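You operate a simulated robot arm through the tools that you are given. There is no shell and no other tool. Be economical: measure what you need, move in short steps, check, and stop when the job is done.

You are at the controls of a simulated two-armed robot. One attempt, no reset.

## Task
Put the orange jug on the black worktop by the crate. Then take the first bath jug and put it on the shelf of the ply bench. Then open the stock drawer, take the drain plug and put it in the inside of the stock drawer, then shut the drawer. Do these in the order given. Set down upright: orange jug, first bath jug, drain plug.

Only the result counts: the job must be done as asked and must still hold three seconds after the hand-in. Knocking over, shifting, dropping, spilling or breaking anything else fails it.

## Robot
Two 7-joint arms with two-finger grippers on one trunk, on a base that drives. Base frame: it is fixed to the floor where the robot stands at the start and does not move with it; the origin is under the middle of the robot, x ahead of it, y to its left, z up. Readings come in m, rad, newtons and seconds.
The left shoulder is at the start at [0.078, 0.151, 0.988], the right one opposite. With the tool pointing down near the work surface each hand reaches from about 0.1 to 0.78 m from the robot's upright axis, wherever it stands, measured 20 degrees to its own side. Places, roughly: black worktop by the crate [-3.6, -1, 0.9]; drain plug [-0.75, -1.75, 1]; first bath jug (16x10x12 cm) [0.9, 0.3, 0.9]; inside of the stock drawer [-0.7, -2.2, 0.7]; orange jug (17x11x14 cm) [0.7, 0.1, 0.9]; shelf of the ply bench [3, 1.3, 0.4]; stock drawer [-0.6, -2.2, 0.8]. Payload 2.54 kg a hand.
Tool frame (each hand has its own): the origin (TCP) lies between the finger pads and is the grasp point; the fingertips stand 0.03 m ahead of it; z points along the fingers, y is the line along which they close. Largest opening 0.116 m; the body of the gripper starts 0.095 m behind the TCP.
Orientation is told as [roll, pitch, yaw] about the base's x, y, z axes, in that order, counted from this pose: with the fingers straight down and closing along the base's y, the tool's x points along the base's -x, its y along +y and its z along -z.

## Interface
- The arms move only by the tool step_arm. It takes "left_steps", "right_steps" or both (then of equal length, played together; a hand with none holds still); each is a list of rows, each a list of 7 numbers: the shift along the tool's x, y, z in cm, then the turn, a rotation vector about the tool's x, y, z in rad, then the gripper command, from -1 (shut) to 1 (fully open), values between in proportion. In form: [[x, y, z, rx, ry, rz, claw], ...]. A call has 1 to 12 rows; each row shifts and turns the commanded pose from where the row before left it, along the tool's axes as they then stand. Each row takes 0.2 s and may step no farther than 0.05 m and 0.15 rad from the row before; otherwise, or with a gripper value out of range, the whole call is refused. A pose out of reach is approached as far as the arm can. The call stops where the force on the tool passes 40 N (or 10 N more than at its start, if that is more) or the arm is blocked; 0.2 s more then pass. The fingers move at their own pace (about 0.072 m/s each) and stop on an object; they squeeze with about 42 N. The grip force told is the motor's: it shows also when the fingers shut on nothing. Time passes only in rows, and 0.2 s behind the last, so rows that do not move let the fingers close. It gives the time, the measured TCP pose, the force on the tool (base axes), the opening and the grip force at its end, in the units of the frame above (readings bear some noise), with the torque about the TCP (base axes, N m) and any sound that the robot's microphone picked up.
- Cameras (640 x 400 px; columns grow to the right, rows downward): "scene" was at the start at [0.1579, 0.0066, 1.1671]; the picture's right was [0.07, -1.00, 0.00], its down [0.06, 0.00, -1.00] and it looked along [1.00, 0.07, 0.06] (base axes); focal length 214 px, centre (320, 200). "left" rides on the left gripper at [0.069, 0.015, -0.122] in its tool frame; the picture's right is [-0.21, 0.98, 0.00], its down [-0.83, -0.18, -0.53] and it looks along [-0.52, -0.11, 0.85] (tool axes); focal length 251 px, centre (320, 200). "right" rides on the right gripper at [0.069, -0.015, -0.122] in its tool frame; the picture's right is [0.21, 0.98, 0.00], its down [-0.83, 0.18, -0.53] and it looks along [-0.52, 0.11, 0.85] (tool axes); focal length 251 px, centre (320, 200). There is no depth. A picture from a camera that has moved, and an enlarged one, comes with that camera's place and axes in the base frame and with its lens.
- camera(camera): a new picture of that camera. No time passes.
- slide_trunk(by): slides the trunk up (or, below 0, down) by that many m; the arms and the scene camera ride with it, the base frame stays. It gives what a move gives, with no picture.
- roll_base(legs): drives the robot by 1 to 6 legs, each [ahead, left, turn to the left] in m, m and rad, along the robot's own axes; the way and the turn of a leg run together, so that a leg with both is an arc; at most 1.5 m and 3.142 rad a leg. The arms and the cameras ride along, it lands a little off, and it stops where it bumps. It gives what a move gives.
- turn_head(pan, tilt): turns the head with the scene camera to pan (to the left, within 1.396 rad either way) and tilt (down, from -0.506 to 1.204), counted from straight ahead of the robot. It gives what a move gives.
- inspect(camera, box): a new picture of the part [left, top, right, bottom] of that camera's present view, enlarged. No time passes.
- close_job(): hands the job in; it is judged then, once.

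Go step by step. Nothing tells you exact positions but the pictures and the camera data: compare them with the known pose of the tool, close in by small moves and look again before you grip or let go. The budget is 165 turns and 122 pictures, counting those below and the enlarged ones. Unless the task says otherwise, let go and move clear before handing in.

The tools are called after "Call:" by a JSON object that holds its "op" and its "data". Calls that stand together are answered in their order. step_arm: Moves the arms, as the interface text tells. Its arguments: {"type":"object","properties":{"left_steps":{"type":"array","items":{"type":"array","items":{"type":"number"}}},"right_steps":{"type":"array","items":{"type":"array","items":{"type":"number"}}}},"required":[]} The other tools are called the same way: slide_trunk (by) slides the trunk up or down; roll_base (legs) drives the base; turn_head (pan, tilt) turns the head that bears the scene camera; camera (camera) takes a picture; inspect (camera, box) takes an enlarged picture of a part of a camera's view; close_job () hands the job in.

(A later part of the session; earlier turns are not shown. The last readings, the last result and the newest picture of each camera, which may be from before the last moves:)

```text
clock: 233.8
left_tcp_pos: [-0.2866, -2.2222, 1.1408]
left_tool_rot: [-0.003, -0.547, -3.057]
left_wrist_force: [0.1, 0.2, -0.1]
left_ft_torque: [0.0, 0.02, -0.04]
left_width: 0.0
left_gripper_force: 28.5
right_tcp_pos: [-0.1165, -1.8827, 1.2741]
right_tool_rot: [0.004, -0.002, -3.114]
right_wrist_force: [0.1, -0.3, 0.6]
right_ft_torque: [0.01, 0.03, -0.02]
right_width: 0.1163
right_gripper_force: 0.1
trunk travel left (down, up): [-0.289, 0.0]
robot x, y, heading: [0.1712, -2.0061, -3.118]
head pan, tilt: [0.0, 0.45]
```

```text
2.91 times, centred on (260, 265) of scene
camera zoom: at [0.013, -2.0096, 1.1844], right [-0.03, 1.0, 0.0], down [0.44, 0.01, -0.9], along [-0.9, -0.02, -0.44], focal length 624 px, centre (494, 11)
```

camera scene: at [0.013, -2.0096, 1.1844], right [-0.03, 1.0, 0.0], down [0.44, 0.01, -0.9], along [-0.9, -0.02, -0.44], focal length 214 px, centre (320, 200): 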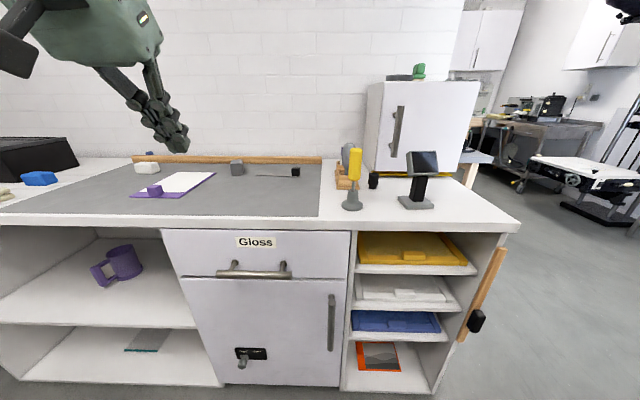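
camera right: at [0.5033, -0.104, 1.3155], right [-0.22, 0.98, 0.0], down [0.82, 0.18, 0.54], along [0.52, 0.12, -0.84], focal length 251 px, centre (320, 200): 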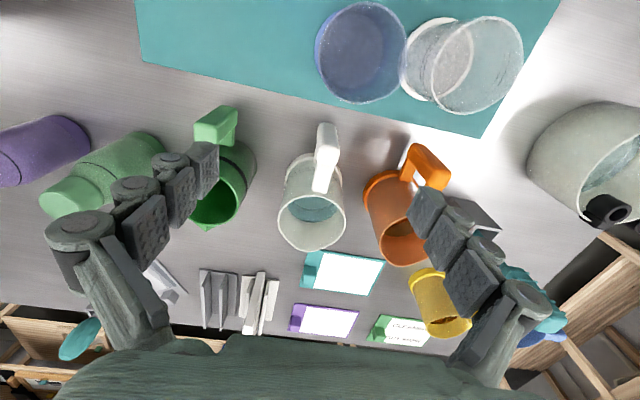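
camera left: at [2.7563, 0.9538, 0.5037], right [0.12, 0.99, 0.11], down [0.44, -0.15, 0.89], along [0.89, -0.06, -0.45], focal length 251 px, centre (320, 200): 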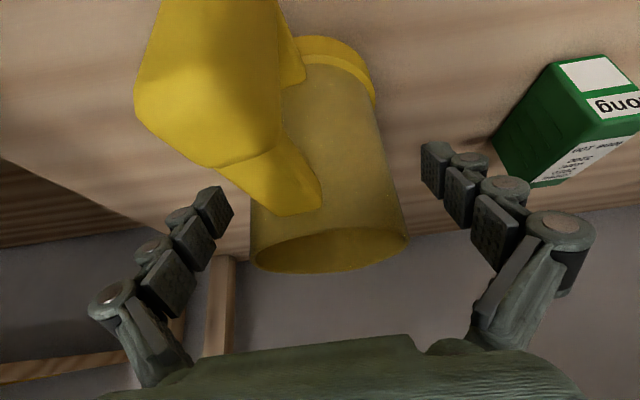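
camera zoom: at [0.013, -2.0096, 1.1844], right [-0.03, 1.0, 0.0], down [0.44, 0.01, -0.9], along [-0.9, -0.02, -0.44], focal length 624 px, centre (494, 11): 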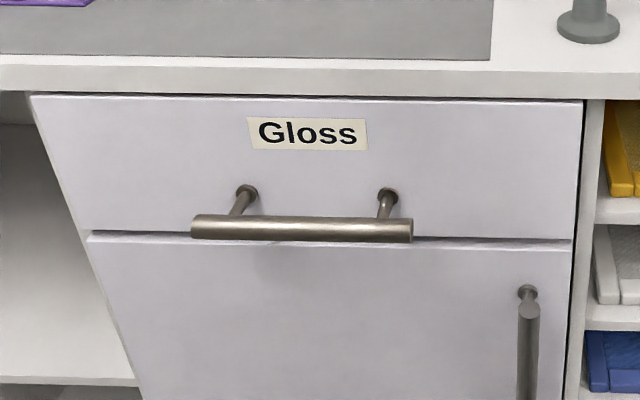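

The black stopper at about (-0.66, -1.846) on the counter is the drain plug; the drawer's bar is at about x -0.42, y -2.20, z 0.744. I'll first hook the bar with the left hand's closed fingers; bring them near and look.

Call:
{"op": "step_arm", "data": {"left_steps": [[0, 0, 0, 0, 0.125, 0, -1], [0, 0, 0, 0, 0.125, 0, -1], [0, 0, 0, 0, 0.1, 0, -1], [-0.67, -0.56, 4.0, 0, 0, 0, -1], [-0.67, -0.56, 4.0, 0, 0, 0, -1], [-0.67, -0.56, 4.0, 0, 0, 0, -1], [-0.67, -0.56, 4.0, 0, 0, 0, -1], [-0.67, -0.56, 4.0, 0, 0, 0, -1], [0, 0, 0, 0, 0, 0, -1]]}}

Call:
{"op": "camera", "data": {"camera": "left"}}

Call:
{"op": "camera", "data": {"camera": "scene"}}

```text
clock: 235.8
left_tcp_pos: [-0.3601, -2.2003, 0.9524]
left_tool_rot: [-0.003, -0.2, -3.054]
left_wrist_force: [-0.2, -0.7, -0.1]
left_ft_torque: [0.0, 0.0, -0.01]
left_width: 0.0
left_gripper_force: 28.3
right_tcp_pos: [-0.1152, -1.883, 1.2759]
right_tool_rot: [0.004, -0.002, -3.113]
right_wrist_force: [0.4, 0.6, 0.8]
right_ft_torque: [0.03, 0.0, -0.01]
right_width: 0.1159
right_gripper_force: 0.0
trunk travel left (down, up): [-0.289, 0.0]
robot x, y, heading: [0.1734, -2.0053, -3.119]
head pan, tilt: [0.0, 0.45]
```

```text
40 pictures are left
camera left: at [-0.2679, -2.2084, 1.0572], right [-0.12, -0.99, 0.04], down [-0.72, 0.12, 0.69], along [-0.69, 0.06, -0.73], focal length 251 px, centre (320, 200)
```

left: 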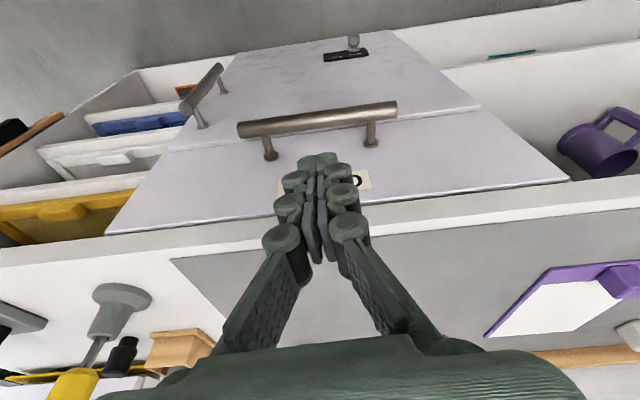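

```text
39 pictures are left
camera scene: at [0.0134, -2.0096, 1.1845], right [-0.03, 1.0, 0.0], down [0.43, 0.01, -0.9], along [-0.9, -0.02, -0.43], focal length 214 px, centre (320, 200)
```

scene: 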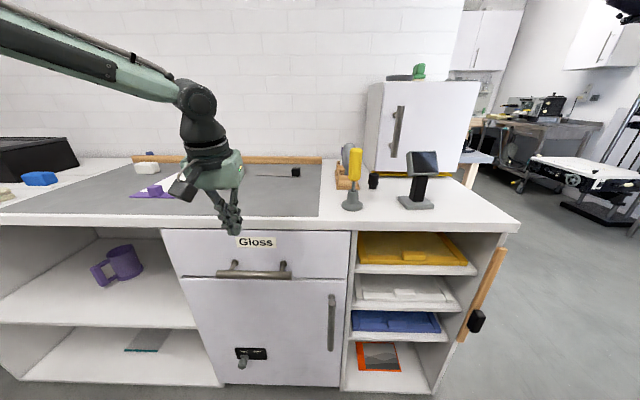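

From this view: bar x≈-0.419, face x≈-0.465, leaving a 38 mm gap. I tilt to 0.3, go over the gap and down to just above the bar.

Call:
{"op": "step_arm", "data": {"left_steps": [[0, 0, 0, 0, -0.1, 0, -1], [-3.97, -0.36, 1.23, 0, 0, 0, -1], [-3.97, -0.36, 1.23, 0, 0, 0, -1], [1.03, 0, 3.34, 0, 0, 0, -1], [1.03, 0, 3.34, 0, 0, 0, -1], [1.03, 0, 3.34, 0, 0, 0, -1], [1.03, 0, 3.34, 0, 0, 0, -1], [0, 0, 0, 0, 0, 0, -1]]}}

Call:
{"op": "camera", "data": {"camera": "left"}}

```text
clock: 236.9
left_tcp_pos: [-0.4449, -2.1991, 0.9222]
left_tool_rot: [-0.003, -0.31, -3.053]
left_wrist_force: [14.6, -1.1, 12.3]
left_ft_torque: [0.02, -0.16, -0.02]
left_width: 0.0
left_gripper_force: 28.1
right_tcp_pos: [-0.1164, -1.8835, 1.2747]
right_tool_rot: [0.004, 0.0, -3.115]
right_wrist_force: [-0.2, 0.4, -0.5]
right_ft_torque: [0.0, -0.14, -0.02]
right_width: 0.116
right_gripper_force: 0.1
trunk travel left (down, up): [-0.289, 0.0]
robot x, y, heading: [0.1712, -2.0044, -3.108]
head pan, tilt: [0.0, 0.45]
stopped in row 5 (left hand): the force on the tool passed its limit at 54 N (the readings are from after the stop); the commanded pose is now the measured one
```

```text
38 pictures are left
camera left: at [-0.3407, -2.2077, 1.0182], right [-0.12, -0.99, 0.06], down [-0.64, 0.12, 0.76], along [-0.76, 0.05, -0.65], focal length 251 px, centre (320, 200)
```

left: 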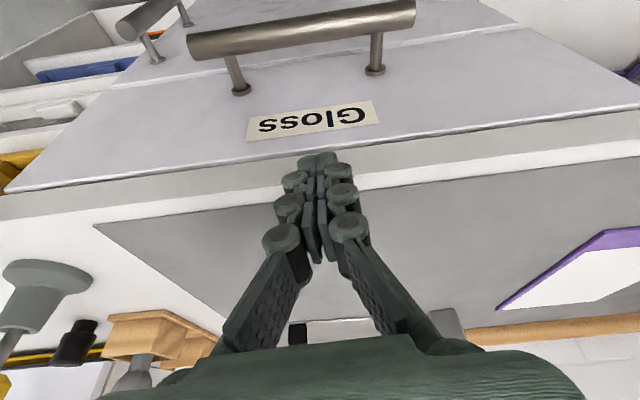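

The fingertips touched the counter's front lip—this gap is too narrow for hooking from above. I back off and instead set the hand level, to grip the bar from the front with fingers above and below.

Call:
{"op": "step_arm", "data": {"left_steps": [[3.17, 0.29, -0.98, 0, 0, 0, -1], [3.17, 0.29, -0.98, 0, 0, 0, -1], [3.17, 0.29, -0.98, 0, 0, 0, 0], [0, 0, 0, 0, -0.14, 0, 0], [0, 0, 0, 0, -0.14, 0, 0], [0, 0, 0, 0, -0.14, 0, 0], [0, 0, 0, 0, -0.14, 0, 0], [0, 0, 0, 0, -0.14, 0, 0], [0, 0, 0, 0, -0.14, 0, 0], [0, 0, 0, 0, -0.14, 0, 0], [0, 0, 0, 0, 0, 0, 0]]}}

Call:
{"op": "inspect", "data": {"camera": "scene", "box": [100, 100, 420, 300]}}

```text
clock: 239.3
left_tcp_pos: [-0.3633, -2.1987, 0.9161]
left_tool_rot: [-0.009, -1.288, -3.045]
left_wrist_force: [-1.0, 1.1, 0.5]
left_ft_torque: [0.03, -0.01, 0.0]
left_width: 0.0578
left_gripper_force: 0.1
left hand out of reach, approached as far as the arm can: row 9, 10
right_tcp_pos: [-0.1172, -1.8826, 1.2739]
right_tool_rot: [0.004, 0.0, -3.115]
right_wrist_force: [0.2, 0.7, 0.8]
right_ft_torque: [-0.01, 0.02, -0.02]
right_width: 0.1158
right_gripper_force: 0.1
trunk travel left (down, up): [-0.289, 0.0]
robot x, y, heading: [0.1697, -2.0084, -3.118]
head pan, tilt: [0.0, 0.45]
```

```text
2.00 times, centred on (260, 200) of scene
camera zoom: at [0.0131, -2.0099, 1.1845], right [-0.03, 1.0, 0.0], down [0.43, 0.01, -0.9], along [-0.9, -0.02, -0.44], focal length 429 px, centre (440, 200)
```

zoom: 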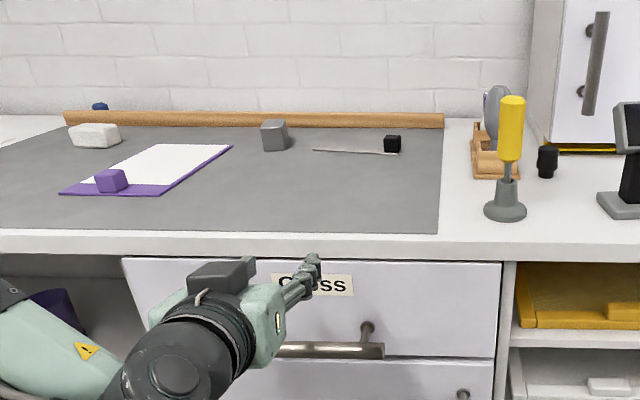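

Nearly level works. Now roll the hand about its own axis by a quarter turn.

Call:
{"op": "step_arm", "data": {"left_steps": [[0, 0, -2, 0, 0, 0.14, 0], [0, 0, -2, 0, 0, 0.14, 0], [0, 0, 0, 0, 0, 0.14, 0], [0, 0, 0, 0, 0, 0.14, 0], [0, 0, 0, 0, 0, 0.14, 0], [0, 0, 0, 0, 0, 0.14, 0], [0, 0, 0, 0, 0, 0.14, 0], [0, 0, 0, 0, 0, 0.14, 0], [0, 0, 0, 0, 0, 0.14, 0], [0, 0, 0, 0, 0, 0.14, 0], [0, 0, 0, 0, 0, 0.14, 0], [0, 0, 0, 0, 0, 0, 0]]}}

Call:
{"op": "camera", "data": {"camera": "left"}}

```text
clock: 241.9
left_tcp_pos: [-0.3607, -2.1853, 0.9164]
left_tool_rot: [1.289, -0.029, 1.669]
left_wrist_force: [0.2, -0.3, 0.2]
left_ft_torque: [0.01, -0.02, 0.01]
left_width: 0.058
left_gripper_force: 0.1
left hand out of reach, approached as far as the arm can: row 1, 2
right_tcp_pos: [-0.1163, -1.8827, 1.275]
right_tool_rot: [0.004, 0.0, -3.117]
right_wrist_force: [-0.2, 0.1, 0.1]
right_ft_torque: [0.0, 0.0, -0.01]
right_width: 0.116
right_gripper_force: 0.0
trunk travel left (down, up): [-0.289, 0.0]
robot x, y, heading: [0.1687, -2.0025, -3.117]
head pan, tilt: [0.0, 0.45]
```

```text
36 pictures are left
camera left: at [-0.2423, -2.2452, 0.9629], right [-0.29, 0.16, 0.94], down [0.48, 0.88, 0.0], along [-0.83, 0.45, -0.33], focal length 251 px, centre (320, 200)
```

left: 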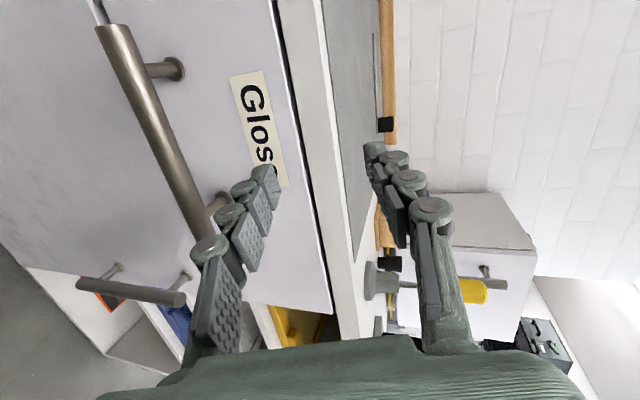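

The roll worked; the fingers now close vertically. I lower the hand to in front of the bar.

Call:
{"op": "step_arm", "data": {"left_steps": [[0.33, -3.7, 1.37, 0, 0, 0, 0], [0.33, -3.7, 1.37, 0, 0, 0, 0], [0.33, -3.7, 1.37, 0, 0, 0, 0], [0.33, -3.7, 1.37, 0, 0, 0, 0], [0, 0, 0, 0, 0, 0, 0]]}}

Call:
{"op": "camera", "data": {"camera": "left"}}

Call:
{"op": "camera", "data": {"camera": "scene"}}

```text
clock: 243.1
left_tcp_pos: [-0.3757, -2.2367, 0.8133]
left_tool_rot: [1.286, -0.032, 1.667]
left_wrist_force: [0.1, -0.1, 0.1]
left_ft_torque: [0.01, 0.0, -0.01]
left_width: 0.0579
left_gripper_force: 0.1
left hand out of reach, approached as far as the arm can: row 2, 3, 4
right_tcp_pos: [-0.1173, -1.8827, 1.275]
right_tool_rot: [0.003, -0.001, -3.117]
right_wrist_force: [-0.2, -0.1, -0.1]
right_ft_torque: [0.04, -0.01, -0.04]
right_width: 0.1162
right_gripper_force: 0.0
trunk travel left (down, up): [-0.289, 0.0]
robot x, y, heading: [0.1727, -2.0049, -3.116]
head pan, tilt: [0.0, 0.45]
```

```text
35 pictures are left
camera left: at [-0.2569, -2.2973, 0.8588], right [-0.29, 0.16, 0.94], down [0.48, 0.88, 0.0], along [-0.83, 0.46, -0.33], focal length 251 px, centre (320, 200)
```

left: 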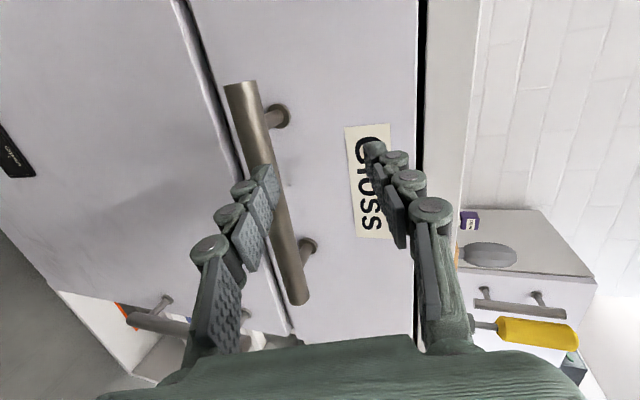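

```text
34 pictures are left
camera scene: at [0.013, -2.0098, 1.1844], right [-0.03, 1.0, 0.0], down [0.44, 0.01, -0.9], along [-0.9, -0.02, -0.44], focal length 214 px, centre (320, 200)
```

scene: 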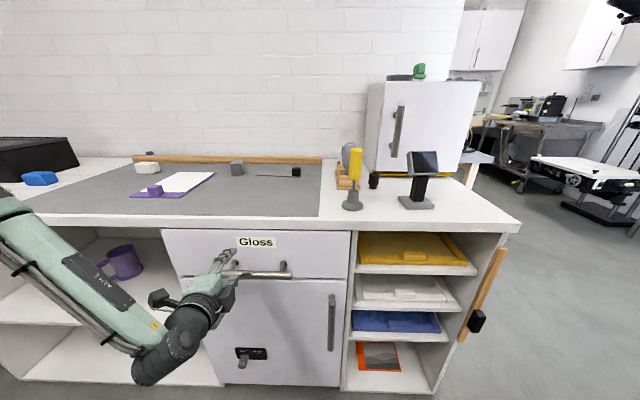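

Going lower with the arm alone stalls, so I lower the trunk 5.5 cm instead.

Call:
{"op": "slide_trunk", "data": {"by": -0.055}}

Call:
{"op": "camera", "data": {"camera": "left"}}

```text
clock: 244.1
left_tcp_pos: [-0.3748, -2.2366, 0.7575]
left_tool_rot: [1.285, -0.031, 1.668]
left_wrist_force: [-0.3, 0.0, 0.4]
left_ft_torque: [0.01, -0.01, -0.01]
left_width: 0.0579
left_gripper_force: 0.0
right_tcp_pos: [-0.1166, -1.8823, 1.22]
right_tool_rot: [0.004, -0.002, -3.117]
right_wrist_force: [0.4, 0.7, 0.4]
right_ft_torque: [0.03, 0.02, 0.04]
right_width: 0.1158
right_gripper_force: 0.0
trunk travel left (down, up): [-0.234, 0.055]
robot x, y, heading: [0.1706, -2.004, -3.108]
head pan, tilt: [0.0, 0.45]
```

```text
33 pictures are left
camera left: at [-0.2568, -2.2971, 0.8043], right [-0.29, 0.16, 0.94], down [0.48, 0.88, 0.0], along [-0.83, 0.46, -0.33], focal length 251 px, centre (320, 200)
```

left: 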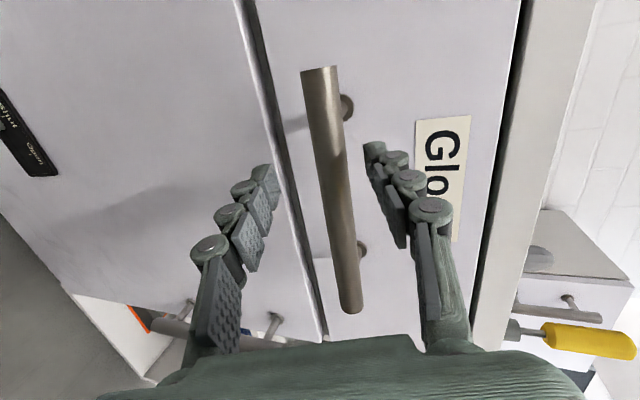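

The bar runs between the fingers. I advance 4.5 cm and look before closing.

Call:
{"op": "step_arm", "data": {"left_steps": [[0, 0, 2.2, 0, 0, 0, 0], [0, 0, 2.2, 0, 0, 0, 0], [0, 0, 0, 0, 0, 0, 0]]}}

Call:
{"op": "camera", "data": {"camera": "left"}}

```text
clock: 244.9
left_tcp_pos: [-0.4174, -2.2441, 0.7509]
left_tool_rot: [1.285, -0.033, 1.665]
left_wrist_force: [-0.1, -0.6, -0.7]
left_ft_torque: [0.03, -0.02, 0.01]
left_width: 0.0579
left_gripper_force: 0.1
left hand out of reach, approached as far as the arm can: row 2
right_tcp_pos: [-0.1173, -1.883, 1.2188]
right_tool_rot: [0.003, -0.002, -3.115]
right_wrist_force: [0.2, -0.7, -0.4]
right_ft_torque: [0.01, 0.0, 0.0]
right_width: 0.1159
right_gripper_force: 0.0
trunk travel left (down, up): [-0.234, 0.055]
robot x, y, heading: [0.1695, -2.0042, -3.112]
head pan, tilt: [0.0, 0.45]
```

```text
32 pictures are left
camera left: at [-0.2992, -2.3052, 0.7977], right [-0.29, 0.16, 0.94], down [0.48, 0.88, 0.0], along [-0.83, 0.46, -0.33], focal length 251 px, centre (320, 200)
```

left: 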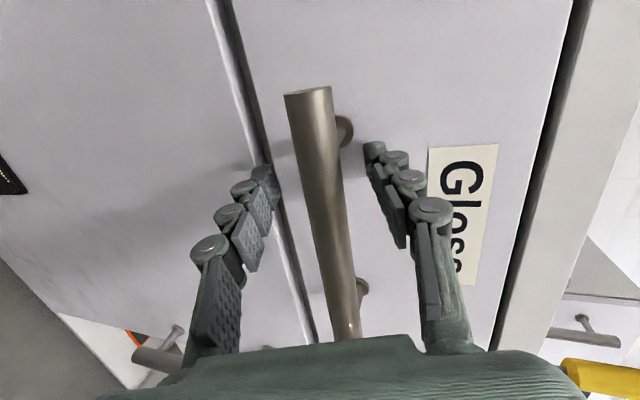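

Bar is centred between the pads. Close.

Call:
{"op": "step_arm", "data": {"left_steps": [[0, 0, 0, 0, 0, 0, -1], [0, 0, 0, 0, 0, 0, -1], [0, 0, 0, 0, 0, 0, -1], [0, 0, 0, 0, 0, 0, -1]]}}

```text
clock: 245.9
left_tcp_pos: [-0.4185, -2.2439, 0.7538]
left_tool_rot: [1.292, -0.031, 1.666]
left_wrist_force: [-3.1, -4.6, 14.3]
left_ft_torque: [-0.87, -0.36, -0.65]
left_width: 0.0212
left_gripper_force: 43.8
right_tcp_pos: [-0.1156, -1.882, 1.2195]
right_tool_rot: [0.003, -0.002, -3.116]
right_wrist_force: [-0.4, 0.1, -0.5]
right_ft_torque: [0.01, 0.02, -0.02]
right_width: 0.1161
right_gripper_force: 0.1
trunk travel left (down, up): [-0.234, 0.055]
robot x, y, heading: [0.1748, -2.005, -3.115]
head pan, tilt: [0.0, 0.45]
```

Gripped on the bar. I pull the drawer open by driving straight back 0.22 m.

Call:
{"op": "roll_base", "data": {"legs": [[-0.22, 0, 0]]}}

Call:
{"op": "camera", "data": {"camera": "scene"}}

```text
clock: 247.8
left_tcp_pos: [-0.2004, -2.2454, 0.7539]
left_tool_rot: [1.295, -0.028, 1.683]
left_wrist_force: [1.1, -0.7, 1.5]
left_ft_torque: [-0.51, -0.04, -0.21]
left_width: 0.021
left_gripper_force: 43.2
right_tcp_pos: [0.102, -1.8773, 1.22]
right_tool_rot: [0.003, -0.002, -3.112]
right_wrist_force: [0.0, 0.3, -0.2]
right_ft_torque: [0.0, 0.01, 0.0]
right_width: 0.1157
right_gripper_force: 0.1
trunk travel left (down, up): [-0.234, 0.055]
robot x, y, heading: [0.3902, -1.9997, -3.111]
head pan, tilt: [0.0, 0.45]
stopped in leg 1: the force on the tool passed its limit at 41 N (the readings are from after the stop); the commanded pose is now the measured one
```

```text
31 pictures are left
camera scene: at [0.2319, -2.0043, 1.1293], right [-0.03, 1.0, 0.0], down [0.43, 0.01, -0.9], along [-0.9, -0.03, -0.43], focal length 214 px, centre (320, 200)
```

scene: 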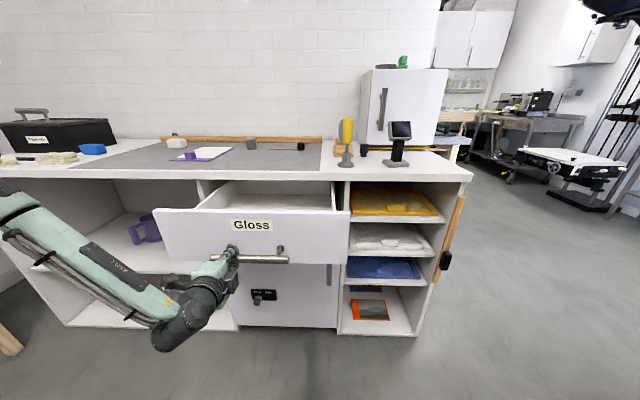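

The drawer is open by about 0.22 m. I release the bar, back off and raise the left hand well clear.

Call:
{"op": "step_arm", "data": {"left_steps": [[0, 0, 0, 0, 0, 0, 0.2], [0, 0, 0, 0, 0, 0, 0.2], [0, 0, 0, 0, 0, 0, 0.2], [0, 0, -3, 0, 0, 0, 0.2], [0, 0, -3.5, 0, 0, 0, 0.2], [0, 4, -2, 0, 0, 0, -1], [0, 4.5, 0, 0, 0, 0, -1], [0, 4.5, 0, 0, 0, 0, -1], [0, 4.5, 0, 0, 0, 0, -1], [0, 4.5, 0, 0, 0, 0, -1], [0, 4.5, 0, 0, 0, 0, -1], [0, 4.5, 0, 0, 0, 0, -1]]}}

Call:
{"op": "slide_trunk", "data": {"by": 0.055}}

Call:
{"op": "camera", "data": {"camera": "scene"}}

```text
clock: 250.4
left_tcp_pos: [-0.2094, -2.2544, 1.0717]
left_tool_rot: [1.295, -0.028, 1.679]
left_wrist_force: [0.0, 0.0, -0.2]
left_ft_torque: [0.01, 0.06, 0.0]
left_width: 0.0
left_gripper_force: 29.4
left hand out of reach, approached as far as the arm can: row 7
right_tcp_pos: [0.1021, -1.877, 1.2186]
right_tool_rot: [0.004, -0.001, -3.113]
right_wrist_force: [-0.1, -0.3, 0.0]
right_ft_torque: [-0.01, -0.03, 0.0]
right_width: 0.1157
right_gripper_force: 0.2
trunk travel left (down, up): [-0.234, 0.055]
robot x, y, heading: [0.3888, -2.0023, -3.112]
head pan, tilt: [0.0, 0.45]
```

```text
clock: 251.4
left_tcp_pos: [-0.2084, -2.2548, 1.1261]
left_tool_rot: [1.294, -0.027, 1.681]
left_wrist_force: [-0.5, -0.1, -0.3]
left_ft_torque: [-0.01, 0.02, -0.04]
left_width: 0.0
left_gripper_force: 28.6
right_tcp_pos: [0.1015, -1.8773, 1.2751]
right_tool_rot: [0.005, -0.001, -3.114]
right_wrist_force: [0.6, -0.4, -0.5]
right_ft_torque: [0.02, 0.01, 0.02]
right_width: 0.1158
right_gripper_force: 0.0
trunk travel left (down, up): [-0.289, 0.0]
robot x, y, heading: [0.3874, -1.9958, -3.115]
head pan, tilt: [0.0, 0.45]
```

```text
30 pictures are left
camera scene: at [0.2314, -2.0044, 1.1843], right [-0.03, 1.0, 0.0], down [0.44, 0.01, -0.9], along [-0.9, -0.03, -0.44], focal length 214 px, centre (320, 200)
```

scene: 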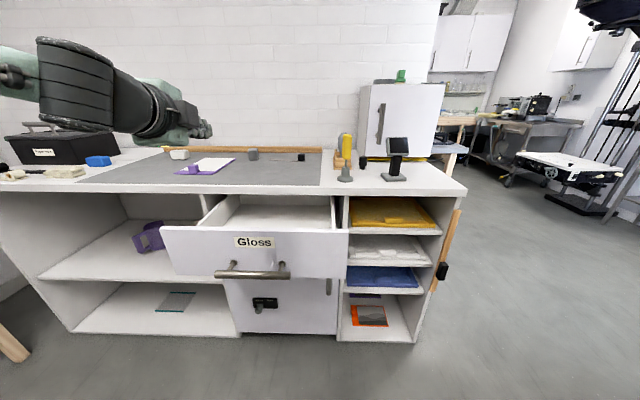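

The drawer stands open and empty-looking. For the plug I'll use the right hand: draw the left hand back a bit, and drive to about (0.03, -1.85).

Call:
{"op": "step_arm", "data": {"left_steps": [[0, 1, -4, 0, 0, 0, -1], [0, 1, -4, 0, 0, 0, -1], [0, 0, -4, 0, 0, 0, -1]]}}

Call:
{"op": "roll_base", "data": {"legs": [[0, -0.15, 0], [0.35, 0, 0]]}}

Call:
{"op": "camera", "data": {"camera": "scene"}}

```text
clock: 252.2
left_tcp_pos: [-0.0963, -2.2426, 1.1809]
left_tool_rot: [1.297, -0.028, 1.681]
left_wrist_force: [-0.3, 0.3, 0.4]
left_ft_torque: [0.01, -0.04, -0.03]
left_width: 0.0
left_gripper_force: 28.4
right_tcp_pos: [0.103, -1.8785, 1.2748]
right_tool_rot: [0.003, -0.001, -3.111]
right_wrist_force: [0.0, 0.8, 1.0]
right_ft_torque: [0.01, 0.03, 0.0]
right_width: 0.116
right_gripper_force: 0.1
trunk travel left (down, up): [-0.289, 0.0]
robot x, y, heading: [0.3878, -1.9985, -3.113]
head pan, tilt: [0.0, 0.45]
```

```text
clock: 256.1
left_tcp_pos: [-0.4538, -2.0983, 1.179]
left_tool_rot: [1.295, -0.028, 1.673]
left_wrist_force: [-0.4, -0.3, 0.5]
left_ft_torque: [0.01, 0.0, 0.01]
left_width: 0.0
left_gripper_force: 28.6
right_tcp_pos: [-0.25, -1.7348, 1.274]
right_tool_rot: [0.005, -0.001, -3.121]
right_wrist_force: [0.4, 0.4, 0.3]
right_ft_torque: [0.0, -0.02, -0.02]
right_width: 0.1159
right_gripper_force: 0.1
trunk travel left (down, up): [-0.289, 0.0]
robot x, y, heading: [0.0377, -1.8618, -3.118]
head pan, tilt: [0.0, 0.45]
```

```text
29 pictures are left
camera scene: at [-0.1215, -1.8627, 1.1843], right [-0.02, 1.0, 0.0], down [0.44, 0.01, -0.9], along [-0.9, -0.02, -0.44], focal length 214 px, centre (320, 200)
```

scene: 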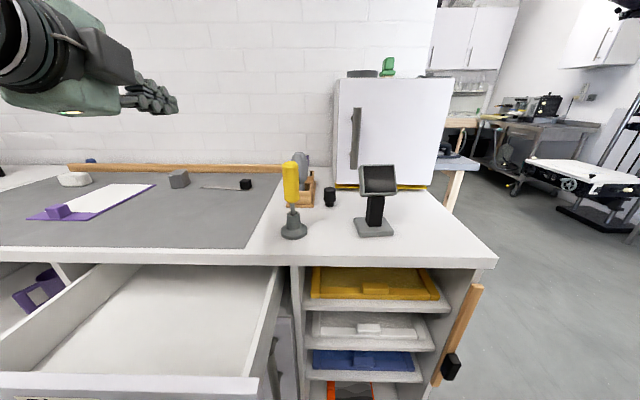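

Call:
{"op": "inspect", "data": {"camera": "scene", "box": [260, 130, 420, 250]}}

```text
3.33 times, centred on (340, 190) of scene
camera zoom: at [-0.1215, -1.8627, 1.1843], right [-0.02, 1.0, 0.0], down [0.44, 0.01, -0.9], along [-0.9, -0.02, -0.44], focal length 715 px, centre (253, 233)
```

zoom: 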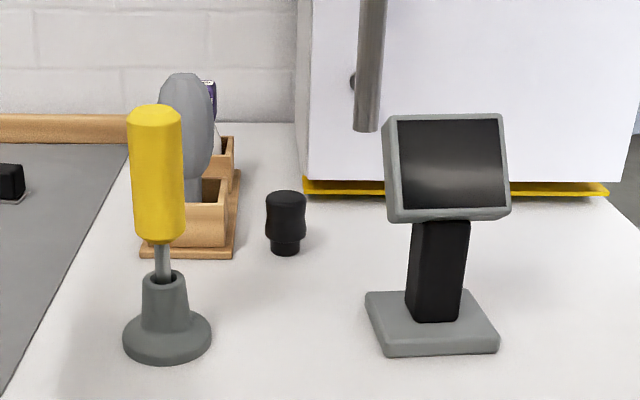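

The plug is at (-0.666, -1.847), 5.5 cm tall, head ~3.4 cm wide. I drive 5 cm nearer and yaw the right hand so that it closes along x (thin between the stamper and the viewer).

Call:
{"op": "roll_base", "data": {"legs": [[0.05, 0, 0]]}}

Call:
{"op": "step_arm", "data": {"right_steps": [[0, 0, 0, 0, 0, -0.14, 0], [0, 0, 0, 0, 0, -0.14, 0], [0, 0, 0, 0, 0, -0.14, 0], [0, 0, 0, 0, 0, -0.14, 0], [0, 0, 0, 0, 0, -0.14, 0], [0, 0, 0, 0, 0, -0.14, 0], [0, 0, 0, 0, 0, -0.14, 0], [0, 0, 0, 0, 0, -0.14, 0], [0, 0, 0, 0, 0, -0.14, 0], [0, 0, 0, 0, 0, -0.14, 0], [0, 0, 0, 0, 0, 0, 0]]}}

```text
clock: 257.0
left_tcp_pos: [-0.5032, -2.1002, 1.1788]
left_tool_rot: [1.293, -0.028, 1.672]
left_wrist_force: [-0.5, -0.2, 0.1]
left_ft_torque: [-0.01, 0.0, -0.02]
left_width: 0.0001
left_gripper_force: 28.3
right_tcp_pos: [-0.3002, -1.7364, 1.2749]
right_tool_rot: [0.004, 0.001, -3.122]
right_wrist_force: [-0.6, 0.1, -0.5]
right_ft_torque: [-0.01, -0.03, 0.02]
right_width: 0.1159
right_gripper_force: 0.0
trunk travel left (down, up): [-0.289, 0.0]
robot x, y, heading: [-0.0118, -1.8603, -3.12]
head pan, tilt: [0.0, 0.45]
```

```text
clock: 259.4
left_tcp_pos: [-0.5018, -2.0995, 1.1798]
left_tool_rot: [1.295, -0.028, 1.672]
left_wrist_force: [1.0, -0.3, 0.7]
left_ft_torque: [0.01, 0.01, 0.01]
left_width: 0.0
left_gripper_force: 28.6
right_tcp_pos: [-0.2761, -1.7667, 1.2299]
right_tool_rot: [-0.003, -0.006, -1.721]
right_wrist_force: [-0.1, 0.5, -0.6]
right_ft_torque: [-0.01, -0.01, 0.03]
right_width: 0.0578
right_gripper_force: 0.0
right hand out of reach, approached as far as the arm can: row 8, 9, 10
trunk travel left (down, up): [-0.289, 0.0]
robot x, y, heading: [-0.0154, -1.8604, -3.125]
head pan, tilt: [0.0, 0.45]
```

Call:
{"op": "step_arm", "data": {"right_steps": [[-1.4, -3.7, 1.0, 0, 0, 0, 0], [-1.4, -3.7, 1.0, 0, 0, 0, 0], [-1.4, -3.7, 1.0, 0, 0, 0, 0], [-1.4, -3.7, 1.5, 0, 0, 0, 0], [-1.4, -3.7, 1.5, 0, 0, 0, 0], [-1.4, -3.7, 2, 0, 0, 0, 0], [-1.4, -3.7, 2, 0, 0, 0, 0], [-1.3, -3.7, 2, 0, 0, 0, 0], [-1.3, -3.7, 2, 0, 0, 0, 0], [0, 0, 0, 0, 0, 0, 0]]}}

Call:
{"op": "camera", "data": {"camera": "right"}}

Call:
{"op": "inspect", "data": {"camera": "scene", "box": [220, 60, 460, 240]}}

```text
clock: 261.6
left_tcp_pos: [-0.5028, -2.1001, 1.1805]
left_tool_rot: [1.297, -0.027, 1.673]
left_wrist_force: [0.2, -0.6, 0.1]
left_ft_torque: [-0.01, 0.04, 0.02]
left_width: 0.0001
left_gripper_force: 28.5
right_tcp_pos: [-0.4633, -1.8936, 1.021]
right_tool_rot: [-0.002, -0.005, -1.726]
right_wrist_force: [0.8, 0.3, -0.6]
right_ft_torque: [-0.01, 0.01, 0.02]
right_width: 0.0578
right_gripper_force: 0.0
right hand out of reach, approached as far as the arm can: row 1, 2, 3, 4, 5, 6, 7, 8, 9
trunk travel left (down, up): [-0.289, 0.0]
robot x, y, heading: [-0.013, -1.8606, -3.12]
head pan, tilt: [0.0, 0.45]
```

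```text
27 pictures are left
camera right: at [-0.468, -1.8237, 1.1437], right [1.0, 0.06, 0.0], down [0.05, -0.84, 0.54], along [0.03, -0.54, -0.84], focal length 251 px, centre (320, 200)
```

right: 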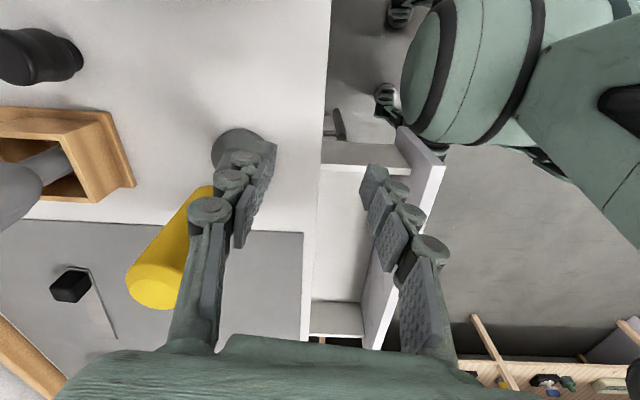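

```text
2.22 times, centred on (340, 150) of scene
camera zoom: at [-0.1703, -1.8637, 1.1845], right [-0.02, 1.0, 0.0], down [0.43, 0.01, -0.9], along [-0.9, -0.02, -0.44], focal length 477 px, centre (276, 311)
```

zoom: 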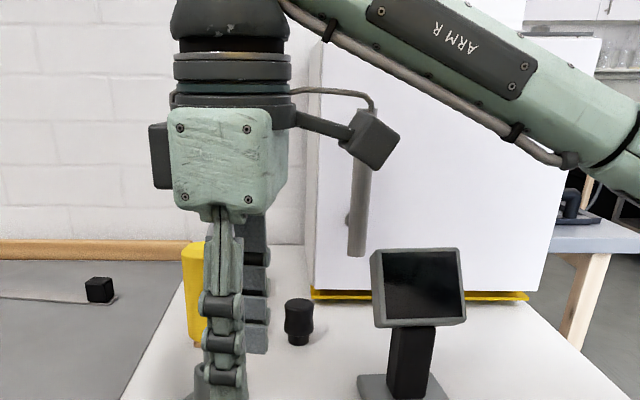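

The yawed hand runs out of reach and has stopped near the stamper (no contact force). I retreat straight back and up, then restore the yaw.

Call:
{"op": "step_arm", "data": {"right_steps": [[0.5, 2, -3, 0, 0, 0, 0], [1, 3, -3, 0, 0, 0, 0], [1, 4, -1, 0, 0, 0, 0], [1, 4, -1, 0, 0, 0, 0], [0, 0, 0, 0, 0, 0, 0]]}}

Call:
{"op": "inspect", "data": {"camera": "scene", "box": [220, 60, 460, 240]}}

```text
clock: 262.8
left_tcp_pos: [-0.5018, -2.0995, 1.1805]
left_tool_rot: [1.295, -0.028, 1.673]
left_wrist_force: [-0.3, 0.2, 0.5]
left_ft_torque: [0.0, 0.02, -0.02]
left_width: 0.0001
left_gripper_force: 28.2
right_tcp_pos: [-0.3276, -1.8799, 1.0996]
right_tool_rot: [0.001, -0.004, -1.722]
right_wrist_force: [0.0, 0.8, 0.2]
right_ft_torque: [0.01, -0.04, -0.02]
right_width: 0.0581
right_gripper_force: 0.0
trunk travel left (down, up): [-0.289, 0.0]
robot x, y, heading: [-0.0096, -1.8621, -3.119]
head pan, tilt: [0.0, 0.45]
```

```text
2.22 times, centred on (340, 150) of scene
camera zoom: at [-0.1706, -1.8637, 1.1844], right [-0.02, 1.0, 0.0], down [0.44, 0.01, -0.9], along [-0.9, -0.02, -0.44], focal length 477 px, centre (276, 311)
```

zoom: 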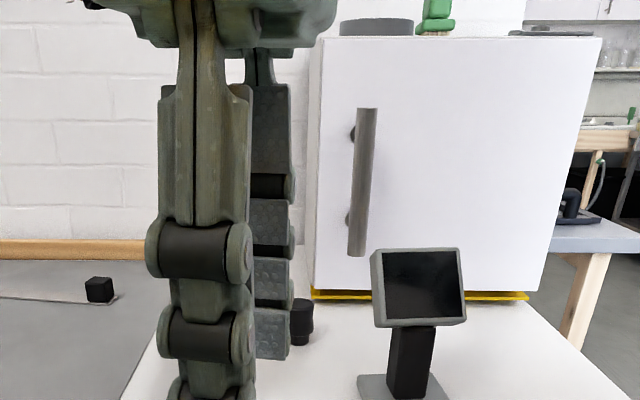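

Call:
{"op": "roll_base", "data": {"legs": [[-0.065, 0.175, 0]]}}

Call:
{"op": "step_arm", "data": {"right_steps": [[2, 0, -1, 0, 0, 0.14, 0], [2, 0, -1, 0, 0, 0.14, 0], [2, 0, 0, 0, 0, 0.14, 0], [2, 0, 0, 0, 0, 0.14, 0], [0, 0, 0, 0, 0, 0.14, 0], [0, 0, 0, 0, 0, 0.14, 0], [0, 0, 0, 0, 0, 0.14, 0], [0, 0, 0, 0, 0, 0.14, 0], [0, 0, 0, 0, 0, 0.14, 0], [0, 0, 0, 0, 0, 0.14, 0], [0, 0, 0, 0, 0, 0, 0]]}}

Call:
{"op": "step_arm", "data": {"right_steps": [[0, 0, 0, 0, -0.14, 0, 0], [0, 0, 0, 0, -0.14, 0, 0], [0, 0, 0, 0, -0.14, 0, 0], [0, 0, 0, 0, -0.13, 0, 0], [0, 0, 0, 0, 0, 0, 0]]}}

```text
clock: 265.2
left_tcp_pos: [-0.435, -2.2736, 1.18]
left_tool_rot: [1.295, -0.029, 1.669]
left_wrist_force: [0.3, -0.3, -0.3]
left_ft_torque: [-0.01, 0.02, 0.0]
left_width: 0.0
left_gripper_force: 29.4
right_tcp_pos: [-0.259, -2.0533, 1.0998]
right_tool_rot: [-0.001, -0.005, -1.725]
right_wrist_force: [-0.9, -0.2, -0.5]
right_ft_torque: [0.03, -0.01, -0.02]
right_width: 0.058
right_gripper_force: 0.1
trunk travel left (down, up): [-0.289, 0.0]
robot x, y, heading: [0.0573, -2.0385, -3.124]
head pan, tilt: [0.0, 0.45]
```

```text
clock: 267.6
left_tcp_pos: [-0.4355, -2.273, 1.179]
left_tool_rot: [1.295, -0.028, 1.669]
left_wrist_force: [0.6, -0.5, -0.3]
left_ft_torque: [-0.02, 0.03, 0.0]
left_width: 0.0002
left_gripper_force: 28.9
right_tcp_pos: [-0.2311, -1.979, 1.1187]
right_tool_rot: [0.004, 0.001, -3.124]
right_wrist_force: [1.0, 0.1, 0.4]
right_ft_torque: [0.04, 0.03, -0.02]
right_width: 0.058
right_gripper_force: 0.0
trunk travel left (down, up): [-0.289, 0.0]
robot x, y, heading: [0.0555, -2.0363, -3.125]
head pan, tilt: [0.0, 0.45]
```

```text
clock: 268.0
left_tcp_pos: [-0.4336, -2.2732, 1.1802]
left_tool_rot: [1.296, -0.027, 1.669]
left_wrist_force: [-0.9, 0.4, -0.5]
left_ft_torque: [-0.01, -0.01, 0.0]
left_width: 0.0
left_gripper_force: 28.4
right_tcp_pos: [-0.235, -1.9788, 1.1189]
right_tool_rot: [0.005, -0.104, -3.132]
right_wrist_force: [-4.4, -3.3, -4.2]
right_ft_torque: [0.33, -0.1, -0.25]
right_width: 0.0581
right_gripper_force: 0.0
trunk travel left (down, up): [-0.289, 0.0]
robot x, y, heading: [0.0555, -2.0326, -3.13]
head pan, tilt: [0.0, 0.45]
stopped in row 1 (right hand): the force on the tool passed its limit at 48 N (the readings are from after the stop); the commanded pose is now the measured one
```

The hand was too near my own body when tilting. I move it forward and to the right first, then tilt.

Call:
{"op": "step_arm", "data": {"right_steps": [[-3, 0, 0, 0, 0, 0, 0], [-3, -3.3, 0, 0, 0, 0, 0], [-3, -3.3, 0, 0, 0, 0, 0], [-3, -3.3, 0, 0, 0, 0, 0], [-3, -3.3, 0, 0, 0, 0, 0], [0, 0, 0, 0, -0.14, 0, 0], [0, 0, 0, 0, -0.14, 0, 0], [0, 0, 0, 0, -0.14, 0, 0], [0, 0, 0, 0, -0.05, 0, 0], [0, 0, 0, 0, 0, 0, 0]]}}

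Call:
{"op": "camera", "data": {"camera": "right"}}

```text
clock: 270.2
left_tcp_pos: [-0.434, -2.2726, 1.1793]
left_tool_rot: [1.295, -0.029, 1.667]
left_wrist_force: [-0.2, -0.2, -0.3]
left_ft_torque: [-0.02, 0.0, -0.01]
left_width: 0.0
left_gripper_force: 29.0
right_tcp_pos: [-0.3855, -1.8477, 1.135]
right_tool_rot: [0.004, -0.576, -3.135]
right_wrist_force: [0.5, 0.0, 0.1]
right_ft_torque: [-0.02, -0.01, 0.02]
right_width: 0.0578
right_gripper_force: 0.0
trunk travel left (down, up): [-0.289, 0.0]
robot x, y, heading: [0.0546, -2.0336, -3.127]
head pan, tilt: [0.0, 0.45]
```

```text
24 pictures are left
camera right: at [-0.2619, -1.8321, 1.2], right [0.19, -0.98, -0.11], down [-0.4, -0.18, 0.9], along [-0.9, -0.12, -0.43], focal length 251 px, centre (320, 200)
```

right: 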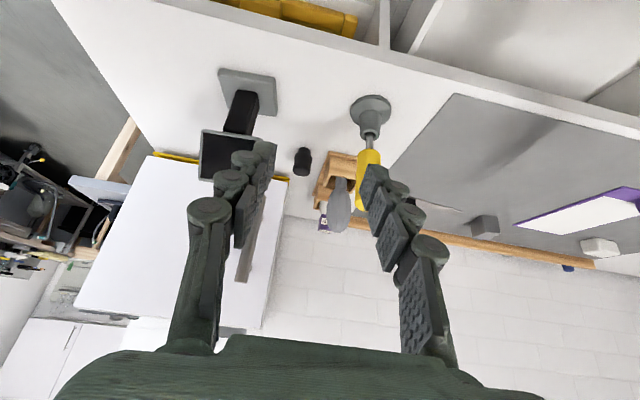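

Tilted 0.58 and straight at the plug now. I move to the point 13 cm short on the approach line, between stamper and viewer.

Call:
{"op": "step_arm", "data": {"right_steps": [[-3.6, -0.07, 2.6, 0, 0, 0, 0], [-3.6, -0.07, 2.6, 0, 0, 0, 0], [-2.7, -0.07, 3.7, 0, 0, 0, 0], [-1.7, -0.07, 4.4, 0, 0, 0, 0], [-1.3, -0.07, 4.5, 0, 0, 0, 0], [0, 0, 0, 0, 0, 0, 0]]}}

Call:
{"op": "camera", "data": {"camera": "right"}}

```text
clock: 271.6
left_tcp_pos: [-0.4345, -2.2732, 1.1794]
left_tool_rot: [1.294, -0.029, 1.668]
left_wrist_force: [0.2, -0.1, -0.2]
left_ft_torque: [-0.01, -0.01, 0.0]
left_width: 0.0003
left_gripper_force: 28.5
right_tcp_pos: [-0.587, -1.8478, 1.0549]
right_tool_rot: [0.004, -0.574, -3.135]
right_wrist_force: [-1.3, -0.2, 0.2]
right_ft_torque: [0.01, 0.04, -0.01]
right_width: 0.058
right_gripper_force: 0.0
trunk travel left (down, up): [-0.289, 0.0]
robot x, y, heading: [0.0585, -2.0303, -3.125]
head pan, tilt: [0.0, 0.45]
```

```text
23 pictures are left
camera right: at [-0.4652, -1.8307, 1.1213], right [0.19, -0.98, -0.11], down [-0.4, -0.18, 0.9], along [-0.9, -0.13, -0.43], focal length 251 px, centre (320, 200)
```

right: 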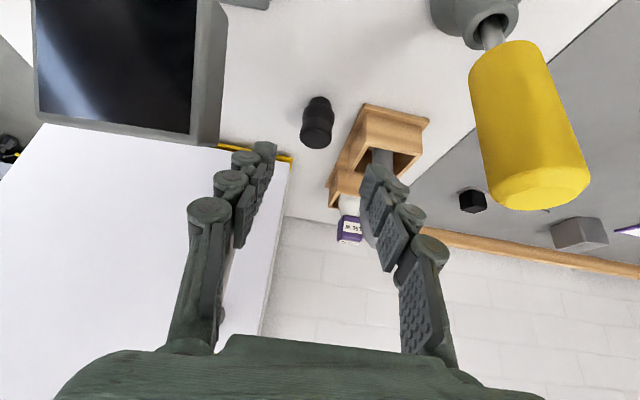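

Centred on the plug. I narrow the opening to ~48 mm, nudge 3 mm away from the wooden box, and advance 10 cm.

Call:
{"op": "step_arm", "data": {"right_steps": [[-0.1, -0.35, 2, 0, 0, 0, -0.17], [-0.1, 0, 3, 0, 0, 0, -0.17], [-0.1, 0, 3, 0, 0, 0, -0.17], [0, 0, 2.3, 0, 0, 0, -0.17], [0, 0, 0, 0, 0, 0, -0.17]]}}

Call:
{"op": "camera", "data": {"camera": "right"}}

Call:
{"op": "inspect", "data": {"camera": "scene", "box": [300, 80, 500, 230]}}

```text
clock: 272.8
left_tcp_pos: [-0.4348, -2.2723, 1.179]
left_tool_rot: [1.296, -0.026, 1.668]
left_wrist_force: [0.0, -0.6, -0.1]
left_ft_torque: [-0.03, 0.03, -0.02]
left_width: 0.0001
left_gripper_force: 28.5
right_tcp_pos: [-0.6494, -1.8468, 0.9712]
right_tool_rot: [0.002, -0.575, -3.136]
right_wrist_force: [-0.4, 0.6, 0.3]
right_ft_torque: [0.01, 0.05, -0.01]
right_width: 0.0481
right_gripper_force: 0.1
trunk travel left (down, up): [-0.289, 0.0]
robot x, y, heading: [0.0573, -2.0346, -3.123]
head pan, tilt: [0.0, 0.45]
```

```text
22 pictures are left
camera right: at [-0.5258, -1.8303, 1.0359], right [0.19, -0.98, -0.11], down [-0.4, -0.18, 0.9], along [-0.9, -0.12, -0.43], focal length 251 px, centre (320, 200)
```

right: 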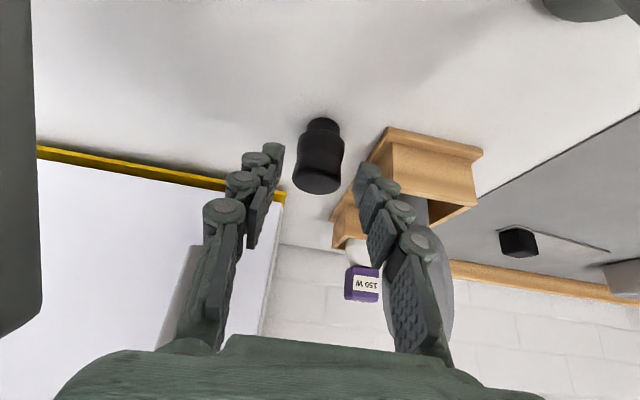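

```text
2.67 times, centred on (400, 155) of scene
camera zoom: at [-0.102, -2.0383, 1.1845], right [-0.02, 1.0, 0.0], down [0.44, 0.01, -0.9], along [-0.9, -0.02, -0.44], focal length 572 px, centre (107, 320)
```

zoom: 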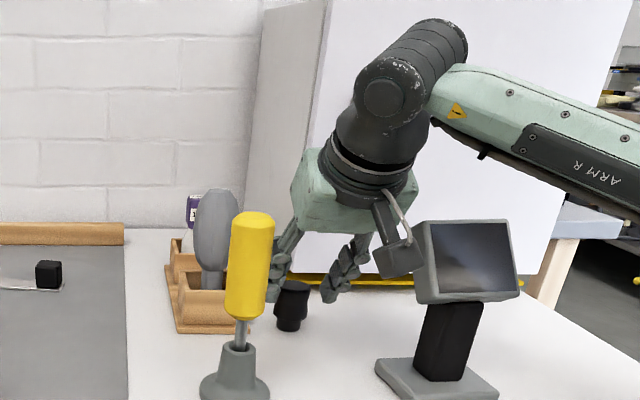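

Plug centred between fingers, box edge ~4 cm away. I shift 3 mm toward the free side and advance the last 4 cm.

Call:
{"op": "step_arm", "data": {"right_steps": [[-0.2, -0.35, 0, 0, 0, 0, -0.17], [-0.2, 0, 2, 0, 0, 0, -0.17], [0, 0, 2.1, 0, 0, 0, -0.17], [0, 0, 0, 0, 0, 0, -0.17]]}}

Call:
{"op": "camera", "data": {"camera": "right"}}

```text
clock: 273.8
left_tcp_pos: [-0.4339, -2.2732, 1.1795]
left_tool_rot: [1.295, -0.027, 1.669]
left_wrist_force: [0.8, 0.9, -0.8]
left_ft_torque: [-0.01, 0.0, 0.01]
left_width: 0.0
left_gripper_force: 28.3
right_tcp_pos: [-0.6747, -1.8415, 0.9388]
right_tool_rot: [0.002, -0.574, -3.132]
right_wrist_force: [-0.6, -0.6, 0.1]
right_ft_torque: [0.01, 0.03, -0.01]
right_width: 0.0481
right_gripper_force: 0.1
trunk travel left (down, up): [-0.289, 0.0]
robot x, y, heading: [0.0593, -2.036, -3.124]
head pan, tilt: [0.0, 0.45]
```

```text
20 pictures are left
camera right: at [-0.5523, -1.8263, 1.0032], right [0.19, -0.98, -0.11], down [-0.4, -0.18, 0.9], along [-0.9, -0.13, -0.43], focal length 251 px, centre (320, 200)
```

right: 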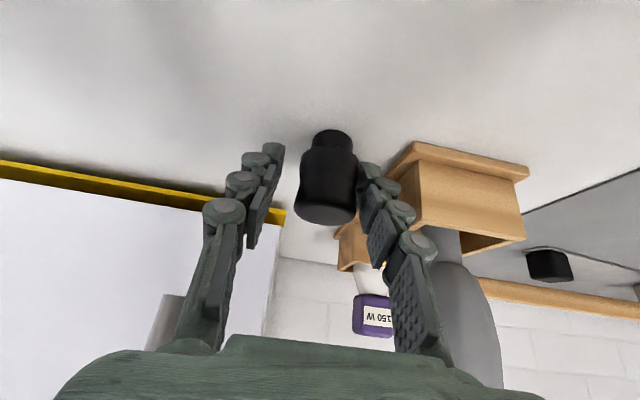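

The plug head is between the pads. Nudge 3 mm back toward it and close.

Call:
{"op": "step_arm", "data": {"right_steps": [[0, 0.3, 0, 0, 0, 0, -0.17], [0, 0, 0, 0, 0, 0, -0.4], [0, 0, 0, 0, 0, 0, -1], [0, 0, 0, 0, 0, 0, -1], [0, 0, 0, 0, 0, 0, -1]]}}

Call:
{"op": "camera", "data": {"camera": "right"}}

```text
clock: 275.0
left_tcp_pos: [-0.4347, -2.2726, 1.1791]
left_tool_rot: [1.294, -0.029, 1.669]
left_wrist_force: [-0.5, -0.8, 0.2]
left_ft_torque: [0.02, 0.02, 0.02]
left_width: 0.0002
left_gripper_force: 28.6
right_tcp_pos: [-0.674, -1.8455, 0.9383]
right_tool_rot: [0.004, -0.575, -3.135]
right_wrist_force: [0.1, -0.3, -0.2]
right_ft_torque: [-0.03, 0.0, 0.0]
right_width: 0.0331
right_gripper_force: 41.8
trunk travel left (down, up): [-0.289, 0.0]
robot x, y, heading: [0.0568, -2.0353, -3.123]
head pan, tilt: [0.0, 0.45]
```

```text
19 pictures are left
camera right: at [-0.552, -1.8291, 1.0032], right [0.19, -0.98, -0.11], down [-0.4, -0.18, 0.9], along [-0.9, -0.12, -0.43], focal length 251 px, centre (320, 200)
```

right: 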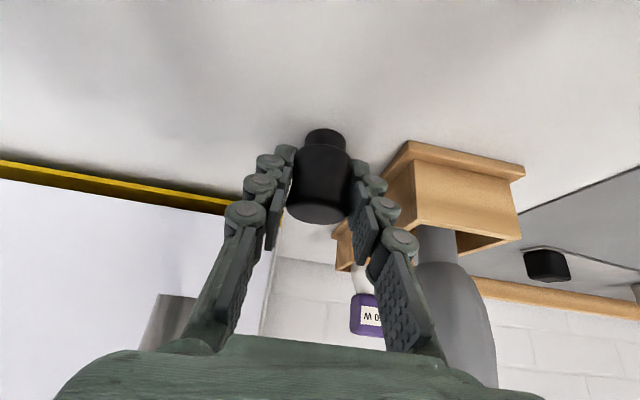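

Gripped at 33 mm. I withdraw along the approach line, then back and up.

Call:
{"op": "step_arm", "data": {"right_steps": [[0, 0, -2, 0, 0, 0, -1], [0, 0, -3.5, 0, 0, 0, -1], [0, 0, -4, 0, 0, 0, -1], [0, 0, -4, 0, 0, 0, -1], [2, 0, -4, 0, 0, 0, -1], [3, 0, -3, 0, 0, 0, -1], [3, 0, -3, 0, 0, 0, -1], [3, 0, -3, 0, 0, 0, -1], [0, 0, 0, 0, 0, 0, -1]]}}

Call:
{"op": "camera", "data": {"camera": "scene"}}

```text
clock: 277.0
left_tcp_pos: [-0.4347, -2.273, 1.1799]
left_tool_rot: [1.293, -0.027, 1.668]
left_wrist_force: [0.1, 0.3, -0.2]
left_ft_torque: [0.0, -0.01, -0.02]
left_width: 0.0
left_gripper_force: 28.7
right_tcp_pos: [-0.4373, -1.8413, 1.1023]
right_tool_rot: [0.004, -0.575, -3.134]
right_wrist_force: [-0.3, 0.0, 0.0]
right_ft_torque: [0.0, 0.01, -0.03]
right_width: 0.0333
right_gripper_force: 42.1
trunk travel left (down, up): [-0.289, 0.0]
robot x, y, heading: [0.0555, -2.0347, -3.126]
head pan, tilt: [0.0, 0.45]
```

```text
18 pictures are left
camera scene: at [-0.1024, -2.0382, 1.1844], right [-0.02, 1.0, 0.0], down [0.44, 0.01, -0.9], along [-0.9, -0.02, -0.44], focal length 214 px, centre (320, 200)
```

scene: 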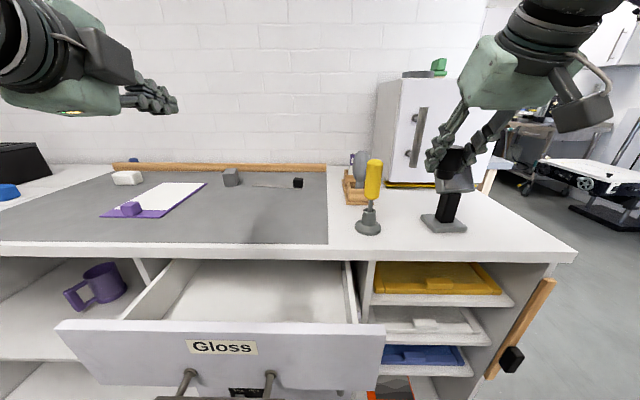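

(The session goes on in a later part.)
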